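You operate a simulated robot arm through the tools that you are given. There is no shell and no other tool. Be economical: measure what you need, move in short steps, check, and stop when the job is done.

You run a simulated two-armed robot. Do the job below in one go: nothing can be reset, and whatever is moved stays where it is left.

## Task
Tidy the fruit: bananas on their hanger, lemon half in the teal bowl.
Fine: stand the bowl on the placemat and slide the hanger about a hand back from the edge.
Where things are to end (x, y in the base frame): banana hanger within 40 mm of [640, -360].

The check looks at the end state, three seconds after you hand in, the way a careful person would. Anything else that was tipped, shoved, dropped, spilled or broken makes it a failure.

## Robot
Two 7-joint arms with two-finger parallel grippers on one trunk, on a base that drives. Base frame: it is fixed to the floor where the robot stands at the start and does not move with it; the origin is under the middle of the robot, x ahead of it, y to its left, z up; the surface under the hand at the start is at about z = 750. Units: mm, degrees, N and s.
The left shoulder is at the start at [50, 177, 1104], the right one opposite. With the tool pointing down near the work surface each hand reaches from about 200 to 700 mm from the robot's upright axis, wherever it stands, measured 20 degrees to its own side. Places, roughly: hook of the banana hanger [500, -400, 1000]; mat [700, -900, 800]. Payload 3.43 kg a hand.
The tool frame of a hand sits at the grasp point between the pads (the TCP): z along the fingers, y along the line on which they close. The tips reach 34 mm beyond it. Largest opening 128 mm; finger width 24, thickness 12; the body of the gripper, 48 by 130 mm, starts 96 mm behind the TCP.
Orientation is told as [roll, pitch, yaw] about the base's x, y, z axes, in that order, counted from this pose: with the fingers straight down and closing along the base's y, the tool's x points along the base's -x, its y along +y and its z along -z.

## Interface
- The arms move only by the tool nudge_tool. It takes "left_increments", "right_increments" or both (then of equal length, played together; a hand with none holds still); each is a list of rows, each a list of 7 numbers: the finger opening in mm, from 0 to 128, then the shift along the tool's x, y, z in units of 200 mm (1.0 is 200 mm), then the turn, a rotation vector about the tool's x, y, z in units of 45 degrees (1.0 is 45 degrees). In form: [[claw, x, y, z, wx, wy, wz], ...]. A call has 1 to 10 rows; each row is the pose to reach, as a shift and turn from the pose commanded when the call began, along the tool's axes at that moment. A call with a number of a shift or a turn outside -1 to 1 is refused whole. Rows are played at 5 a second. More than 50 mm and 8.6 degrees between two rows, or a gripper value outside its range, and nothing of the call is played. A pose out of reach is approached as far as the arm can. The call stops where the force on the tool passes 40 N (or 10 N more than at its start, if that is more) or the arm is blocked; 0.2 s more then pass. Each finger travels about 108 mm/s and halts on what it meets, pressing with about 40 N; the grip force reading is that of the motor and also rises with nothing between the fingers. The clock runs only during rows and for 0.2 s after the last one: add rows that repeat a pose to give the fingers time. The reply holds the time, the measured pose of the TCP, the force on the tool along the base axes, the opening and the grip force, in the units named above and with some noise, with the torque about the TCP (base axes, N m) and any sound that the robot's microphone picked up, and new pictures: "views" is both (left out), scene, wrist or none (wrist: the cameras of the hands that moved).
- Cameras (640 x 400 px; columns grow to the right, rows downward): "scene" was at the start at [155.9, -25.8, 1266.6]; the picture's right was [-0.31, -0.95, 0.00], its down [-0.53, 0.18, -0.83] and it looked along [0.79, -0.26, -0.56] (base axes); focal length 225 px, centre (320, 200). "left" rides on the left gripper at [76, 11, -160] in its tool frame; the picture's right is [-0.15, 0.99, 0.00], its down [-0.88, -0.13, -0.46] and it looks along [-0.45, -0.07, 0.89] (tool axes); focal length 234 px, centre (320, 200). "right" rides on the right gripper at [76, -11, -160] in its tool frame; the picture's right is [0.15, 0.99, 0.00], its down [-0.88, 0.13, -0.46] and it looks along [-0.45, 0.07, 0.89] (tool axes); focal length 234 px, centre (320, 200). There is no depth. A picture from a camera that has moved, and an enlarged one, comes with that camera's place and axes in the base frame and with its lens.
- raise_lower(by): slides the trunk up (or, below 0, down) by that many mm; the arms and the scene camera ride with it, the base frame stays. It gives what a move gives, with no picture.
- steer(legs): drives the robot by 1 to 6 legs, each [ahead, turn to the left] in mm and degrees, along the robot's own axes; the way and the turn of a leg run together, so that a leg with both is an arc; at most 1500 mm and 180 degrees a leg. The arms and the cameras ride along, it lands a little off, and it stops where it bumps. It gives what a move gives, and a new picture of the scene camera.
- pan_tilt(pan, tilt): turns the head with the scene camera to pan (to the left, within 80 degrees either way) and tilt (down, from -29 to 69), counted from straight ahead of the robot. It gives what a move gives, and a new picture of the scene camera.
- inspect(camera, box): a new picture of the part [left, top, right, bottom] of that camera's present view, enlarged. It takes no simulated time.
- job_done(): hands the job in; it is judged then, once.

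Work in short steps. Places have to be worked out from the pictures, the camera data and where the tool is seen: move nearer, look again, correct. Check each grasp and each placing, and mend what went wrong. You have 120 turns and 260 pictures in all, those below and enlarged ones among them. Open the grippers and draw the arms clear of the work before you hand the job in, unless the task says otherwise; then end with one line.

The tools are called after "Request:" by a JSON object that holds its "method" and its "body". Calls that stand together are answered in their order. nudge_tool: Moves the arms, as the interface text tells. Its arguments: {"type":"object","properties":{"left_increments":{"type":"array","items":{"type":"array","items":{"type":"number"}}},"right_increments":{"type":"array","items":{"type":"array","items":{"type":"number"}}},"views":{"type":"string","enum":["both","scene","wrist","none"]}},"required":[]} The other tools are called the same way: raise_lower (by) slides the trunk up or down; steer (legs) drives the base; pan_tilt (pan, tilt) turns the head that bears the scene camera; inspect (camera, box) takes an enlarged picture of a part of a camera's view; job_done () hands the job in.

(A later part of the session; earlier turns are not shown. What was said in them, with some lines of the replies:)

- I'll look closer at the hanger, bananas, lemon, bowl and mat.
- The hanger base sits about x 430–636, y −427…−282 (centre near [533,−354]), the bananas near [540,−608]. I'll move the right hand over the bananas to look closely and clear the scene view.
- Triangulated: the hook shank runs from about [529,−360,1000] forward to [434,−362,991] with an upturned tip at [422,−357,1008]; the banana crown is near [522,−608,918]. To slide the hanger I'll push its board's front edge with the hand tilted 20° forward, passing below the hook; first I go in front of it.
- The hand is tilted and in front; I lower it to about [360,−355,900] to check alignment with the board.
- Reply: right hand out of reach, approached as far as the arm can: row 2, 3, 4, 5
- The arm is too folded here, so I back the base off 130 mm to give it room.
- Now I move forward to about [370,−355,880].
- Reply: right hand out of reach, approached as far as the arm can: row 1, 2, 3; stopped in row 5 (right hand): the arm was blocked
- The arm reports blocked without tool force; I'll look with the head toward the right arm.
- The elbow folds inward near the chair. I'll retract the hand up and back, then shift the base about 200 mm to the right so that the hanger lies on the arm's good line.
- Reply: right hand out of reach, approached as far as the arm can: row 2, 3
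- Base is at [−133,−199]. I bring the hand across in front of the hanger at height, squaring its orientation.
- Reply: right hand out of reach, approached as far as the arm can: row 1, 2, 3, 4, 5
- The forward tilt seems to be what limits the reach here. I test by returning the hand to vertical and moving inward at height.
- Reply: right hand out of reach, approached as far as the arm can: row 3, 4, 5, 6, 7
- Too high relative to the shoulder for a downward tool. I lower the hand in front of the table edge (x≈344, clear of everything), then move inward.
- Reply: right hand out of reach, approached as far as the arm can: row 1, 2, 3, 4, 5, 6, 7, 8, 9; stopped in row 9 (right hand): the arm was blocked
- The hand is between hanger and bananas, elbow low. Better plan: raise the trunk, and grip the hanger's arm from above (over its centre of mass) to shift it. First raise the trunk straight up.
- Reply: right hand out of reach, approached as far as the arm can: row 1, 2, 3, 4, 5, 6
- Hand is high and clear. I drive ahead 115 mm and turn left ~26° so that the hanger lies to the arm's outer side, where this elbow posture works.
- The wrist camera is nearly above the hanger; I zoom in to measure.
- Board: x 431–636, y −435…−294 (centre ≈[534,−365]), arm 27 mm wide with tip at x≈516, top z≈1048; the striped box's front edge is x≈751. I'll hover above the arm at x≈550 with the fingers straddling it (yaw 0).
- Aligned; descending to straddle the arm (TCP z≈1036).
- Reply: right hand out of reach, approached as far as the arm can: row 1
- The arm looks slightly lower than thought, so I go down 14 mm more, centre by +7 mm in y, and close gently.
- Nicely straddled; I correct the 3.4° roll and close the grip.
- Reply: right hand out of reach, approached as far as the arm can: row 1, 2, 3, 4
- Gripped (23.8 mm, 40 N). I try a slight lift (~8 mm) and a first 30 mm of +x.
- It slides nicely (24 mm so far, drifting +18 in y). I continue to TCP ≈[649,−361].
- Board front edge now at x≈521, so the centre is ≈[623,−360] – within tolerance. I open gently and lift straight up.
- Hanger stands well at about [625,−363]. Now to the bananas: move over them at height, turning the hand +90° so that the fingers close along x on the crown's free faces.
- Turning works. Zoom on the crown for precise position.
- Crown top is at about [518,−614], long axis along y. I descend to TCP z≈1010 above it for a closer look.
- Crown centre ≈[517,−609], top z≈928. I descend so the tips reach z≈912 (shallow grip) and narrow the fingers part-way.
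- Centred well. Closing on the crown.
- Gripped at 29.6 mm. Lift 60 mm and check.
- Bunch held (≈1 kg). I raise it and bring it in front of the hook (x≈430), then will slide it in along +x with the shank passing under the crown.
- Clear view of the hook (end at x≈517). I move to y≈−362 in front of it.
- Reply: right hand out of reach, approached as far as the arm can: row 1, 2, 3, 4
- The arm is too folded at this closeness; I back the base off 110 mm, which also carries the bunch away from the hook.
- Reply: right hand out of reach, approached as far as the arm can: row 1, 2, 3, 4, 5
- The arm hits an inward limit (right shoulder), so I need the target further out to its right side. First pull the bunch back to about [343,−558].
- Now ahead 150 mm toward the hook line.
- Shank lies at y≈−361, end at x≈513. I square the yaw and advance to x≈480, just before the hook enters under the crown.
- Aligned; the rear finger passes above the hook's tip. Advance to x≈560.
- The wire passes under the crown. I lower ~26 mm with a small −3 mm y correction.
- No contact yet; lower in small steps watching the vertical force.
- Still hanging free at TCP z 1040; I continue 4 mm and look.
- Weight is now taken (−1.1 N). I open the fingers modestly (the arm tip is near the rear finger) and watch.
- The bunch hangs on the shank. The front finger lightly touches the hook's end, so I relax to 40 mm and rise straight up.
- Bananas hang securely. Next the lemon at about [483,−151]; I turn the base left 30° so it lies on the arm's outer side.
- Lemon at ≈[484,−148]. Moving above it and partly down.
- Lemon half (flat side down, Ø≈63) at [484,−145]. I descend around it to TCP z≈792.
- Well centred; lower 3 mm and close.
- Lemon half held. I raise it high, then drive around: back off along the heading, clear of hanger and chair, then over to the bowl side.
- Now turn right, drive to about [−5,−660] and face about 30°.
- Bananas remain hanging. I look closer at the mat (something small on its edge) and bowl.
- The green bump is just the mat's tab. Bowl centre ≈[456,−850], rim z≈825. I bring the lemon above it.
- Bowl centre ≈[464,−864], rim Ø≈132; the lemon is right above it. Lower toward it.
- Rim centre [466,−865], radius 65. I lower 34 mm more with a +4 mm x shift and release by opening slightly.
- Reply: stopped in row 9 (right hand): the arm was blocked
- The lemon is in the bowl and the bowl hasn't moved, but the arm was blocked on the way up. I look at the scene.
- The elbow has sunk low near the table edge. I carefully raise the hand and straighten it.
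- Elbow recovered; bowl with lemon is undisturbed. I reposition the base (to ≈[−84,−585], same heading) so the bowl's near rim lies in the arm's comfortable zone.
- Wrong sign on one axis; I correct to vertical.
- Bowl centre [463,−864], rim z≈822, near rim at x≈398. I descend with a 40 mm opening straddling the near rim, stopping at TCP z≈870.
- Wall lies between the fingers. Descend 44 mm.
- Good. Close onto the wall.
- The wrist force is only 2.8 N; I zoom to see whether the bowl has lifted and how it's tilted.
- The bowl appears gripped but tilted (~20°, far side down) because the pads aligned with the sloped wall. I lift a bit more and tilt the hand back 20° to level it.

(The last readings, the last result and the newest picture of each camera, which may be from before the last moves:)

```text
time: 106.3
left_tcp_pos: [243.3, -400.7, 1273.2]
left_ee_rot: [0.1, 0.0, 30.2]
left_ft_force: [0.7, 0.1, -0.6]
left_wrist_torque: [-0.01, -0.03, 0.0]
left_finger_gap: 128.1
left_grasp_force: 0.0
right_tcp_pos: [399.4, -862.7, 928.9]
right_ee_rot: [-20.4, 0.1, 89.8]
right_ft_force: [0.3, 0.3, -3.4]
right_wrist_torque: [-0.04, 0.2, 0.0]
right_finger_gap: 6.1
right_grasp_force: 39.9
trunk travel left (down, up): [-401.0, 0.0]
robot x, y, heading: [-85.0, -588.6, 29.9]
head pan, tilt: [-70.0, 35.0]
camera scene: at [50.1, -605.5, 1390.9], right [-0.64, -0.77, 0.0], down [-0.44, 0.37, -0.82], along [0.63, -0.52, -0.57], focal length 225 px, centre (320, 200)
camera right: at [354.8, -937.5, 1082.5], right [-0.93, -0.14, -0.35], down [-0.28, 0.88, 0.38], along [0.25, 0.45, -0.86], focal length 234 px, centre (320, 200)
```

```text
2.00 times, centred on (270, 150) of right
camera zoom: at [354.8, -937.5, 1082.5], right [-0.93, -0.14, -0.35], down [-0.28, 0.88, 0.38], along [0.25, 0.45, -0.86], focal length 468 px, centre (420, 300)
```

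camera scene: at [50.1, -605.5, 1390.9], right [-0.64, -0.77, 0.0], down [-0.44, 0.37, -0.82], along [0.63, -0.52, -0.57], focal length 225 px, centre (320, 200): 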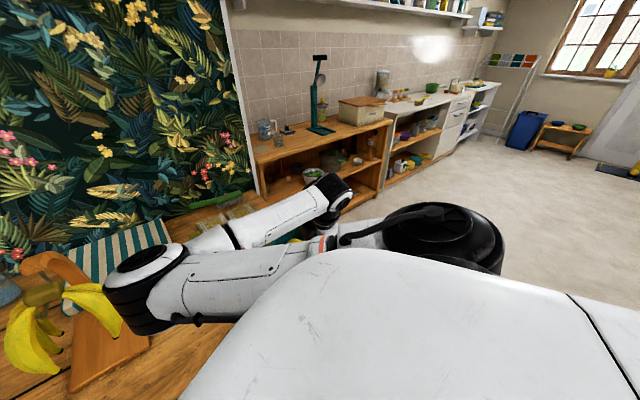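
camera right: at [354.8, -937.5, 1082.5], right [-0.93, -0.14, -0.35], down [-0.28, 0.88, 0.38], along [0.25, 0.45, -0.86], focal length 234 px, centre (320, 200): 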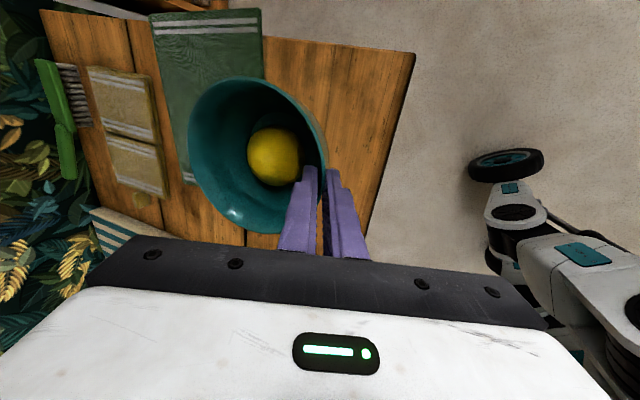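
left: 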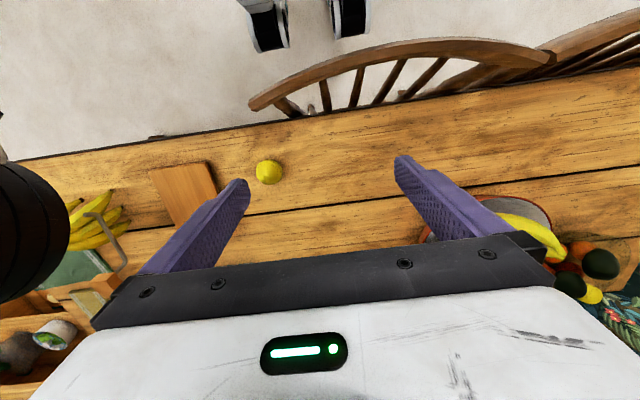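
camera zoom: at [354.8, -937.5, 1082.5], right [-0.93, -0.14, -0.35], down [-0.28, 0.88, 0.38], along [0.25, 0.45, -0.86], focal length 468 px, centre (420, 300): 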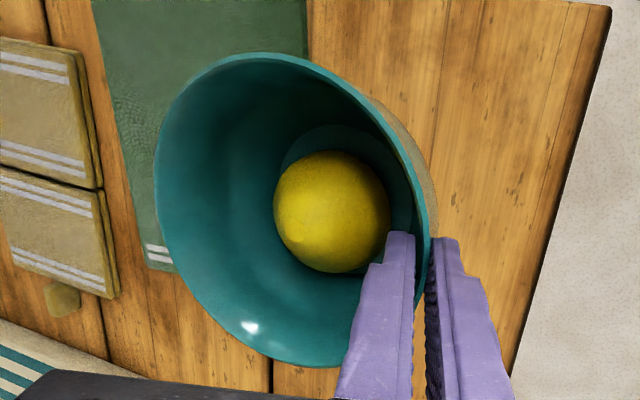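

The bowl is now level (~2°) and held firmly with the lemon inside. I drive ahead 80 mm to bring the mat within reach.

Request:
{"method": "steer", "body": {"legs": [[80, 0]]}}

```text
time: 107.3
left_tcp_pos: [312.7, -361.2, 1272.4]
left_ee_rot: [0.0, 0.0, 30.2]
left_ft_force: [-0.4, 0.0, 0.1]
left_wrist_torque: [-0.07, 0.01, 0.0]
left_finger_gap: 127.6
left_grasp_force: 0.1
right_tcp_pos: [469.9, -823.9, 930.3]
right_ee_rot: [-20.4, 0.0, 89.7]
right_ft_force: [-0.1, -0.4, -2.9]
right_wrist_torque: [0.02, 0.25, 0.03]
right_finger_gap: 5.8
right_grasp_force: 40.2
trunk travel left (down, up): [-401.0, 0.0]
robot x, y, heading: [-13.7, -543.3, 30.2]
head pan, tilt: [-70.0, 35.0]
camera scene: at [120.1, -565.0, 1390.8], right [-0.64, -0.77, 0.0], down [-0.44, 0.37, -0.82], along [0.63, -0.52, -0.57], focal length 225 px, centre (320, 200)
```

scene: 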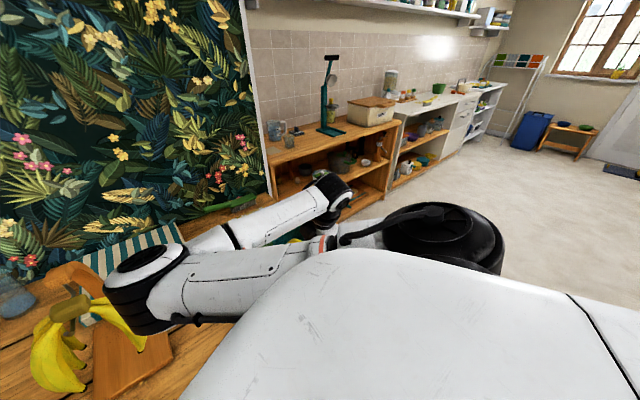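

Moving the bowl over the mat (TCP to ≈[602,−865] at constant height).

Request:
{"method": "nudge_tool", "body": {"right_increments": [[0, 0.04, -0.124, 0.046, 0, 0, 0], [0, 0.08, -0.247, 0.092, 0, 0, 0], [0, 0.12, -0.37, 0.139, 0, 0, 0], [0, 0.16, -0.494, 0.185, 0, 0, 0], [0, 0.205, -0.618, 0.231, 0, 0, 0]], "views": "both"}}

Request:
{"method": "inspect", "body": {"camera": "right", "box": [100, 40, 400, 240]}}

```text
time: 108.5
left_tcp_pos: [314.2, -361.5, 1272.6]
left_ee_rot: [0.1, 0.0, 30.2]
left_ft_force: [0.0, 0.1, -0.5]
left_wrist_torque: [0.03, -0.01, 0.0]
left_finger_gap: 127.9
left_grasp_force: 0.1
right_tcp_pos: [601.0, -863.6, 927.4]
right_ee_rot: [-20.4, -0.1, 89.7]
right_ft_force: [0.4, 0.2, -3.8]
right_wrist_torque: [0.0, 0.25, -0.02]
right_finger_gap: 5.9
right_grasp_force: 39.7
trunk travel left (down, up): [-401.0, 0.0]
robot x, y, heading: [-13.1, -545.6, 30.0]
head pan, tilt: [-70.0, 35.0]
camera scene: at [119.8, -565.8, 1390.8], right [-0.64, -0.77, 0.0], down [-0.44, 0.37, -0.82], along [0.63, -0.52, -0.57], focal length 225 px, centre (320, 200)
camera right: at [555.9, -938.0, 1080.7], right [-0.93, -0.14, -0.34], down [-0.28, 0.88, 0.38], along [0.25, 0.45, -0.86], focal length 234 px, centre (320, 200)
```

scene: 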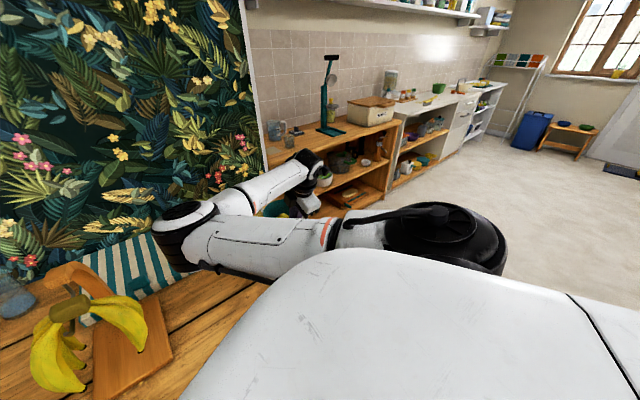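
right: 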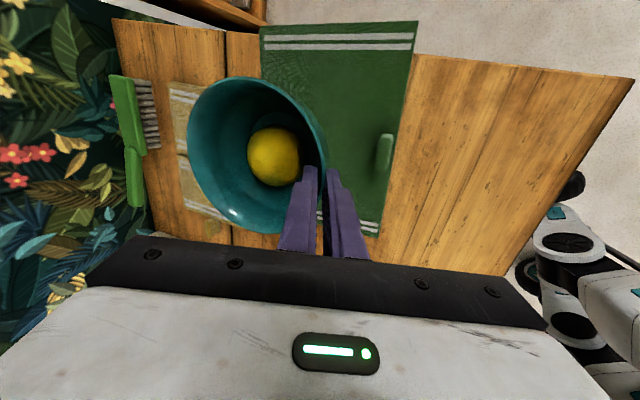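

```text
2.00 times, centred on (250, 140) of right
camera zoom: at [555.9, -938.0, 1080.7], right [-0.93, -0.14, -0.34], down [-0.28, 0.88, 0.38], along [0.25, 0.45, -0.86], focal length 468 px, centre (460, 320)
```

zoom: 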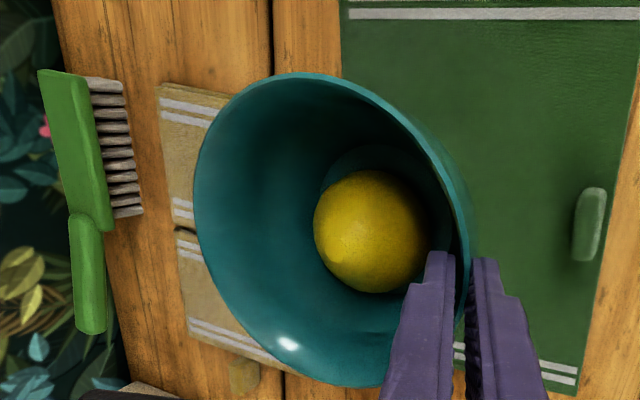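

Bowl centre is ≈[668,−865], over the mat (x 560–768, y −1000…−730) and clear of its tab. Lower ~80 mm.

Request:
{"method": "nudge_tool", "body": {"right_increments": [[0, 0, 0.05, 0.133, 0, 0, 0], [0, 0, 0.1, 0.266, 0, 0, 0], [0, 0, 0.14, 0.375, 0, 0, 0]], "views": "wrist"}}

```text
time: 109.3
left_tcp_pos: [312.4, -362.2, 1273.8]
left_ee_rot: [0.0, 0.0, 30.2]
left_ft_force: [0.6, -0.3, -0.5]
left_wrist_torque: [-0.02, 0.0, -0.03]
left_finger_gap: 128.0
left_grasp_force: 0.0
right_tcp_pos: [598.2, -864.8, 847.9]
right_ee_rot: [-20.4, -0.1, 89.7]
right_ft_force: [1.2, 0.5, -2.8]
right_wrist_torque: [0.0, 0.22, 0.02]
right_finger_gap: 5.8
right_grasp_force: 40.1
trunk travel left (down, up): [-401.0, 0.0]
robot x, y, heading: [-9.3, -549.7, 30.2]
head pan, tilt: [-70.0, 35.0]
camera right: at [554.5, -938.4, 1000.7], right [-0.93, -0.14, -0.34], down [-0.28, 0.88, 0.38], along [0.25, 0.45, -0.86], focal length 234 px, centre (320, 200)
```

right: 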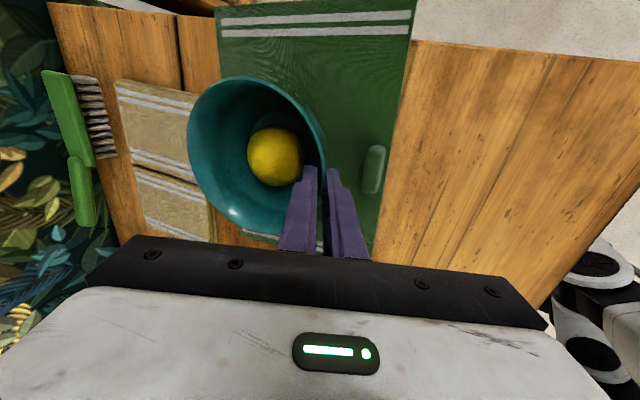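

Small steps down, watching force.

Request:
{"method": "nudge_tool", "body": {"right_increments": [[0, 0, 0.005, 0.014, 0, 0, 0], [0, 0, 0.01, 0.027, 0, 0, 0]], "views": "none"}}

Request:
{"method": "nudge_tool", "body": {"right_increments": [[0, 0, 0.005, 0.014, 0, 0, 0]], "views": "none"}}

Request:
{"method": "nudge_tool", "body": {"right_increments": [[0, 0, 0.005, 0.014, 0, 0, 0]], "views": "none"}}

```text
time: 109.9
left_tcp_pos: [312.2, -361.0, 1272.5]
left_ee_rot: [0.1, 0.0, 30.2]
left_ft_force: [0.1, -0.4, 0.0]
left_wrist_torque: [0.03, 0.01, -0.01]
left_finger_gap: 127.9
left_grasp_force: 0.0
right_tcp_pos: [599.5, -864.4, 843.2]
right_ee_rot: [-20.4, 0.0, 89.6]
right_ft_force: [-0.7, 0.2, -2.9]
right_wrist_torque: [0.03, 0.25, 0.04]
right_finger_gap: 5.9
right_grasp_force: 39.5
trunk travel left (down, up): [-401.0, 0.0]
robot x, y, heading: [-10.0, -548.2, 30.2]
head pan, tilt: [-70.0, 35.0]
```

```text
time: 110.3
left_tcp_pos: [312.4, -361.0, 1272.1]
left_ee_rot: [0.1, 0.0, 30.2]
left_ft_force: [-0.1, -0.4, -0.2]
left_wrist_torque: [0.01, -0.04, 0.03]
left_finger_gap: 128.2
left_grasp_force: 0.0
right_tcp_pos: [600.3, -865.5, 840.5]
right_ee_rot: [-20.3, 0.0, 89.7]
right_ft_force: [-0.6, 0.0, -2.7]
right_wrist_torque: [0.01, 0.23, 0.02]
right_finger_gap: 5.7
right_grasp_force: 40.3
trunk travel left (down, up): [-401.0, 0.0]
robot x, y, heading: [-9.6, -546.8, 30.3]
head pan, tilt: [-70.0, 35.0]
```

```text
time: 110.7
left_tcp_pos: [312.8, -362.5, 1273.8]
left_ee_rot: [0.2, 0.0, 30.2]
left_ft_force: [0.0, 0.9, 0.2]
left_wrist_torque: [-0.01, 0.01, 0.01]
left_finger_gap: 128.3
left_grasp_force: 0.0
right_tcp_pos: [601.5, -864.4, 837.5]
right_ee_rot: [-20.3, 0.0, 89.8]
right_ft_force: [-0.5, -1.0, -3.2]
right_wrist_torque: [0.0, 0.24, 0.0]
right_finger_gap: 5.9
right_grasp_force: 40.3
trunk travel left (down, up): [-401.0, 0.0]
robot x, y, heading: [-9.3, -545.8, 30.4]
head pan, tilt: [-70.0, 35.0]
```

Request:
{"method": "nudge_tool", "body": {"right_increments": [[0, 0, 0.005, 0.014, 0, 0, 0]], "views": "none"}}

Request:
{"method": "nudge_tool", "body": {"right_increments": [[0, 0, 0.005, 0.014, 0, 0, 0]], "views": "none"}}

```text
time: 111.1
left_tcp_pos: [311.5, -360.3, 1274.5]
left_ee_rot: [0.0, 0.0, 30.2]
left_ft_force: [0.5, -0.1, -0.2]
left_wrist_torque: [-0.02, 0.03, 0.0]
left_finger_gap: 128.2
left_grasp_force: 0.0
right_tcp_pos: [599.2, -865.8, 836.9]
right_ee_rot: [-20.6, 0.2, 89.7]
right_ft_force: [-5.4, 2.1, 10.5]
right_wrist_torque: [0.05, 0.12, 0.05]
right_finger_gap: 6.1
right_grasp_force: 39.9
trunk travel left (down, up): [-401.0, 0.0]
robot x, y, heading: [-11.3, -546.5, 30.2]
head pan, tilt: [-70.0, 35.0]
```

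```text
time: 111.5
left_tcp_pos: [308.0, -359.1, 1274.4]
left_ee_rot: [-0.2, -0.1, 30.3]
left_ft_force: [-0.1, 0.4, -0.4]
left_wrist_torque: [-0.02, 0.03, 0.05]
left_finger_gap: 128.1
left_grasp_force: 0.1
right_tcp_pos: [601.3, -865.5, 837.2]
right_ee_rot: [-20.8, 0.1, 89.5]
right_ft_force: [-8.9, 3.7, 24.5]
right_wrist_torque: [0.2, -0.07, 0.08]
right_finger_gap: 5.7
right_grasp_force: 40.1
trunk travel left (down, up): [-401.0, 0.0]
robot x, y, heading: [-17.0, -545.2, 30.3]
head pan, tilt: [-70.0, 35.0]
```

The bowl rests on the mat (24 N). I relieve the pressure, open, and withdraw along the tool axis.

Request:
{"method": "nudge_tool", "body": {"right_increments": [[0, 0, -0.007, -0.02, 0, 0, 0], [8, 0, -0.007, -0.02, 0, 0, 0], [16, 0, -0.007, -0.02, 0, 0, 0], [26, 0, -0.007, -0.02, 0, 0, 0], [26, 0, -0.007, -0.02, 0, 0, 0]], "views": "wrist"}}

Request:
{"method": "inspect", "body": {"camera": "right", "box": [160, 40, 400, 240]}}

```text
time: 112.7
left_tcp_pos: [312.6, -360.5, 1273.1]
left_ee_rot: [0.2, 0.0, 30.2]
left_ft_force: [-0.2, -0.7, -0.6]
left_wrist_torque: [0.02, 0.03, -0.03]
left_finger_gap: 128.0
left_grasp_force: 0.0
right_tcp_pos: [601.2, -866.5, 836.9]
right_ee_rot: [-20.5, 0.1, 89.6]
right_ft_force: [0.9, -0.3, 0.7]
right_wrist_torque: [0.02, -0.01, 0.01]
right_finger_gap: 25.9
right_grasp_force: 0.1
trunk travel left (down, up): [-401.0, 0.0]
robot x, y, heading: [-11.9, -550.9, 30.1]
head pan, tilt: [-70.0, 35.0]
camera right: at [555.2, -939.4, 989.3], right [-0.93, -0.14, -0.34], down [-0.28, 0.88, 0.38], along [0.25, 0.45, -0.86], focal length 234 px, centre (320, 200)
```

right: 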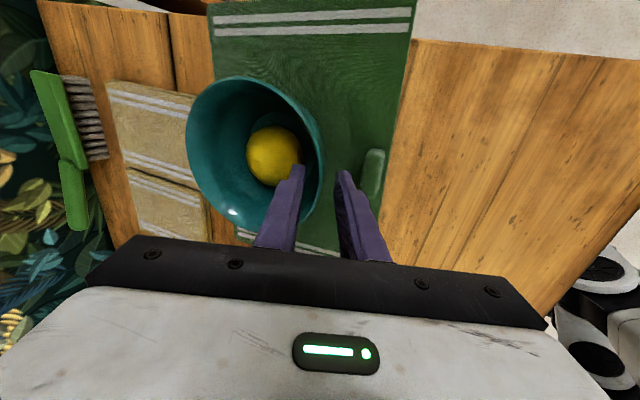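

```text
2.00 times, centred on (280, 140) of right
camera zoom: at [555.2, -939.4, 989.3], right [-0.93, -0.14, -0.34], down [-0.28, 0.88, 0.38], along [0.25, 0.45, -0.86], focal length 468 px, centre (400, 320)
```

zoom: 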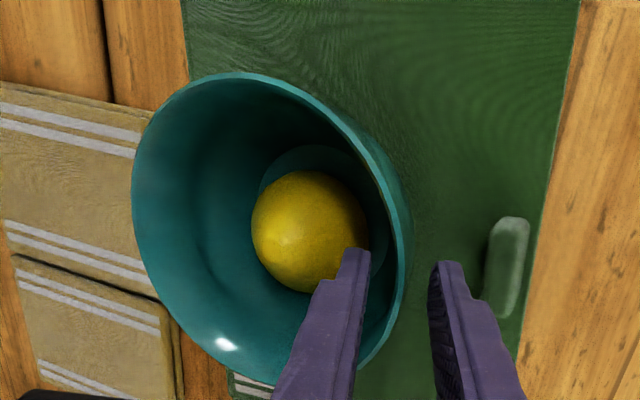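

Bowl sits level with the lemon inside. Withdraw parallel to the wall.

Request:
{"method": "nudge_tool", "body": {"right_increments": [[26, 0, 0, -0.1, 0, 0, 0], [28, 0, 0, -0.25, 0, 0, 0], [28, 0, 0, -0.45, 0, 0, 0], [28, 0, 0, -0.65, 0, 0, 0], [28, 0, 0, -0.85, 0, 0, 0]], "views": "both"}}

Request:
{"method": "inspect", "body": {"camera": "right", "box": [120, 20, 420, 220]}}

```text
time: 113.9
left_tcp_pos: [312.1, -360.9, 1272.8]
left_ee_rot: [-0.1, 0.0, 30.1]
left_ft_force: [-1.0, 0.3, -1.0]
left_wrist_torque: [0.0, 0.0, 0.02]
left_finger_gap: 128.3
left_grasp_force: 0.0
right_tcp_pos: [537.8, -865.9, 993.6]
right_ee_rot: [-20.4, 0.1, 89.6]
right_ft_force: [-0.3, -1.1, -0.2]
right_wrist_torque: [0.02, -0.02, -0.03]
right_finger_gap: 28.1
right_grasp_force: 0.1
trunk travel left (down, up): [-401.0, 0.0]
robot x, y, heading: [-14.2, -545.0, 30.0]
head pan, tilt: [-70.0, 35.0]
camera scene: at [118.5, -565.2, 1390.9], right [-0.64, -0.77, 0.0], down [-0.44, 0.37, -0.82], along [0.63, -0.52, -0.57], focal length 225 px, centre (320, 200)
camera right: at [492.6, -939.0, 1147.2], right [-0.93, -0.14, -0.34], down [-0.28, 0.88, 0.38], along [0.25, 0.45, -0.86], focal length 234 px, centre (320, 200)
```

scene: 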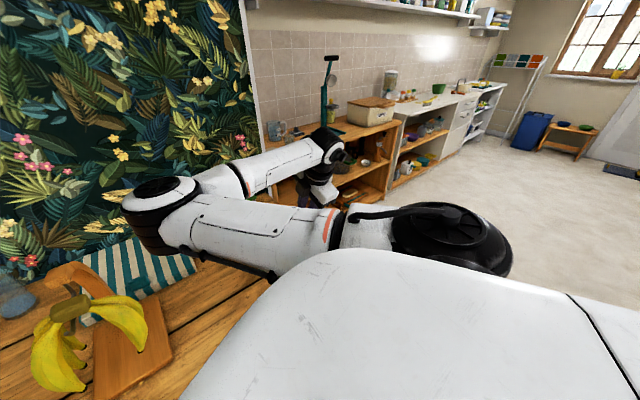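
right: 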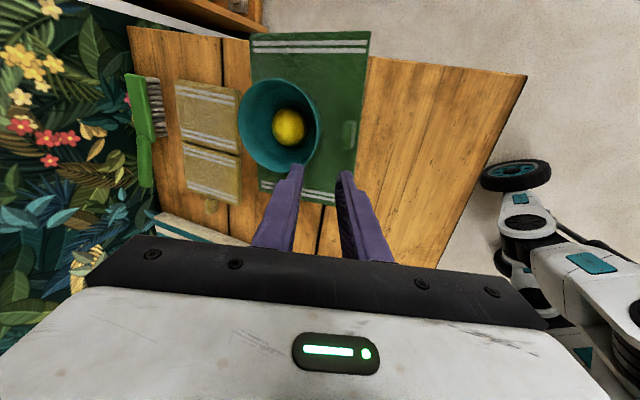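

```text
2.00 times, centred on (270, 120) of right
camera zoom: at [492.6, -939.0, 1147.2], right [-0.93, -0.14, -0.34], down [-0.28, 0.88, 0.38], along [0.25, 0.45, -0.86], focal length 468 px, centre (420, 360)
```

zoom: 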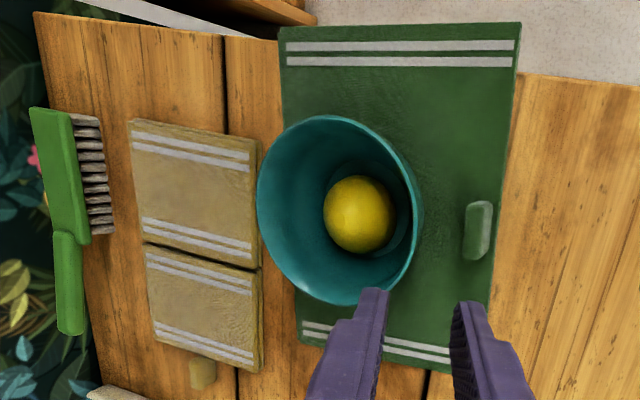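

Everything is placed. I back the robot off to clear the work and check the whole scene.

Request:
{"method": "steer", "body": {"legs": [[-260, 0]]}}

Request:
{"method": "pan_tilt", "body": {"pan": -35, "tilt": 32}}

Request:
{"method": "inspect", "body": {"camera": "scene", "box": [160, 80, 480, 280]}}

```text
time: 115.8
left_tcp_pos: [84.7, -493.0, 1272.9]
left_ee_rot: [0.2, 0.0, 30.3]
left_ft_force: [-0.3, -0.7, -0.3]
left_wrist_torque: [0.03, -0.05, 0.01]
left_finger_gap: 128.3
left_grasp_force: 0.0
right_tcp_pos: [312.7, -995.4, 993.3]
right_ee_rot: [-20.4, 0.0, 89.8]
right_ft_force: [0.5, -0.1, 0.8]
right_wrist_torque: [0.04, -0.02, 0.0]
right_finger_gap: 28.4
right_grasp_force: 0.1
trunk travel left (down, up): [-401.0, 0.0]
robot x, y, heading: [-235.9, -680.2, 30.0]
head pan, tilt: [-70.0, 35.0]
camera scene: at [-107.5, -697.1, 1391.0], right [-0.64, -0.77, 0.0], down [-0.44, 0.37, -0.82], along [0.63, -0.52, -0.57], focal length 225 px, centre (320, 200)
```

scene: 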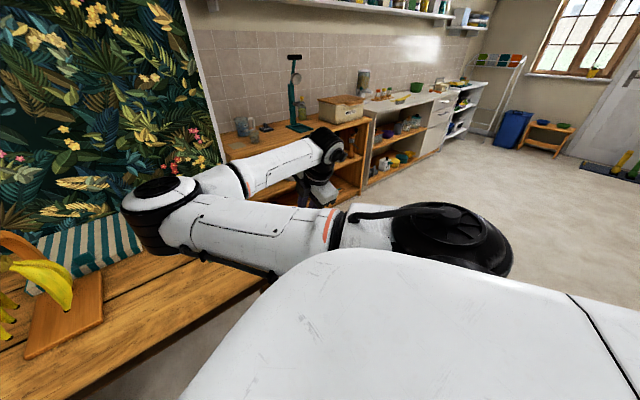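

```text
time: 116.8
left_tcp_pos: [85.5, -492.7, 1273.3]
left_ee_rot: [0.1, 0.1, 30.4]
left_ft_force: [0.2, 0.3, -0.4]
left_wrist_torque: [0.01, 0.01, -0.01]
left_finger_gap: 128.2
left_grasp_force: 0.0
right_tcp_pos: [312.6, -995.4, 994.3]
right_ee_rot: [-20.4, -0.1, 89.7]
right_ft_force: [-0.5, -0.3, 0.4]
right_wrist_torque: [-0.02, -0.01, -0.02]
right_finger_gap: 28.0
right_grasp_force: 0.0
trunk travel left (down, up): [-401.0, 0.0]
robot x, y, heading: [-240.4, -679.1, 30.4]
head pan, tilt: [-35.0, 32.0]
camera scene: at [-85.5, -647.9, 1395.6], right [-0.08, -1.0, 0.0], down [-0.53, 0.04, -0.85], along [0.85, -0.07, -0.53], focal length 225 px, centre (320, 200)
```

scene: 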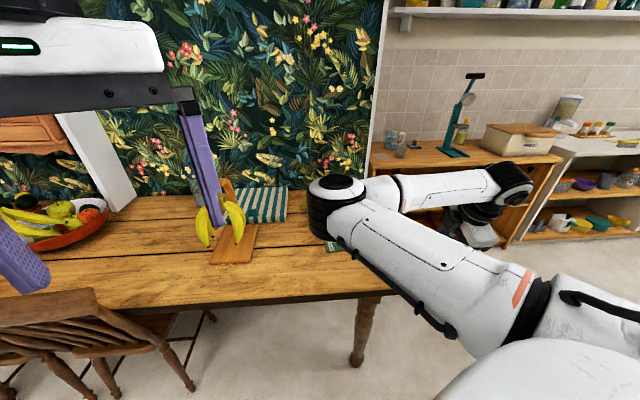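

```text
2.00 times, centred on (320, 180) of scene
camera zoom: at [-85.5, -647.9, 1395.6], right [-0.08, -1.0, 0.0], down [-0.53, 0.04, -0.85], along [0.85, -0.07, -0.53], focal length 450 px, centre (320, 240)
```

zoom: 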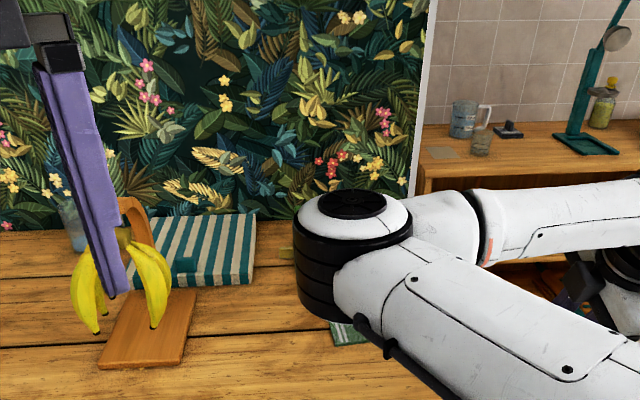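

Bananas hang still, the hanger centre is ≈[622,−364], and the bowl with the lemon is on the mat. I open the right gripper fully as a final step.

Request:
{"method": "nudge_tool", "body": {"right_increments": [[60, 0, 0, -0.05, 0, 0, 0], [90, 0, 0, -0.1, 0, 0, 0], [110, 0, 0, -0.1, 0, 0, 0], [110, 0, 0, -0.1, 0, 0, 0]], "views": "wrist"}}

```text
time: 117.8
left_tcp_pos: [85.3, -492.3, 1272.6]
left_ee_rot: [0.1, 0.0, 30.3]
left_ft_force: [-1.1, -0.1, -0.6]
left_wrist_torque: [0.02, -0.01, 0.02]
left_finger_gap: 128.0
left_grasp_force: 0.1
right_tcp_pos: [305.2, -995.6, 1011.6]
right_ee_rot: [-20.5, -0.1, 89.8]
right_ft_force: [-0.4, 1.7, 0.2]
right_wrist_torque: [0.0, -0.01, 0.02]
right_finger_gap: 109.9
right_grasp_force: 0.0
trunk travel left (down, up): [-401.0, 0.0]
robot x, y, heading: [-237.4, -678.8, 30.3]
head pan, tilt: [-35.0, 32.0]
camera right: at [261.4, -1070.1, 1164.9], right [-0.93, -0.14, -0.34], down [-0.28, 0.88, 0.38], along [0.25, 0.45, -0.86], focal length 234 px, centre (320, 200)
```

right: 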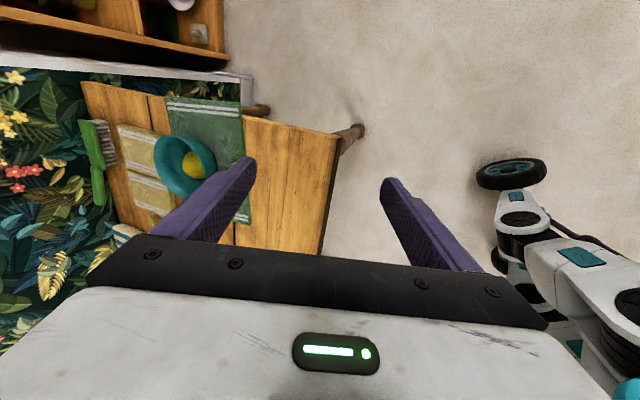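

All is in place and the arms are clear; handing in.

Request:
{"method": "job_done", "body": {}}

```text
The job is handed in.
```

The fruit is tidied and the job is handed in: the bananas hang on their hanger, and the lemon half is in the teal bowl, which stands on the placemat. The hanger now stands about 145 mm back from the table edge, with its centre at about [622, −364], roughly 18 mm from the target by my measurements from the pictures.
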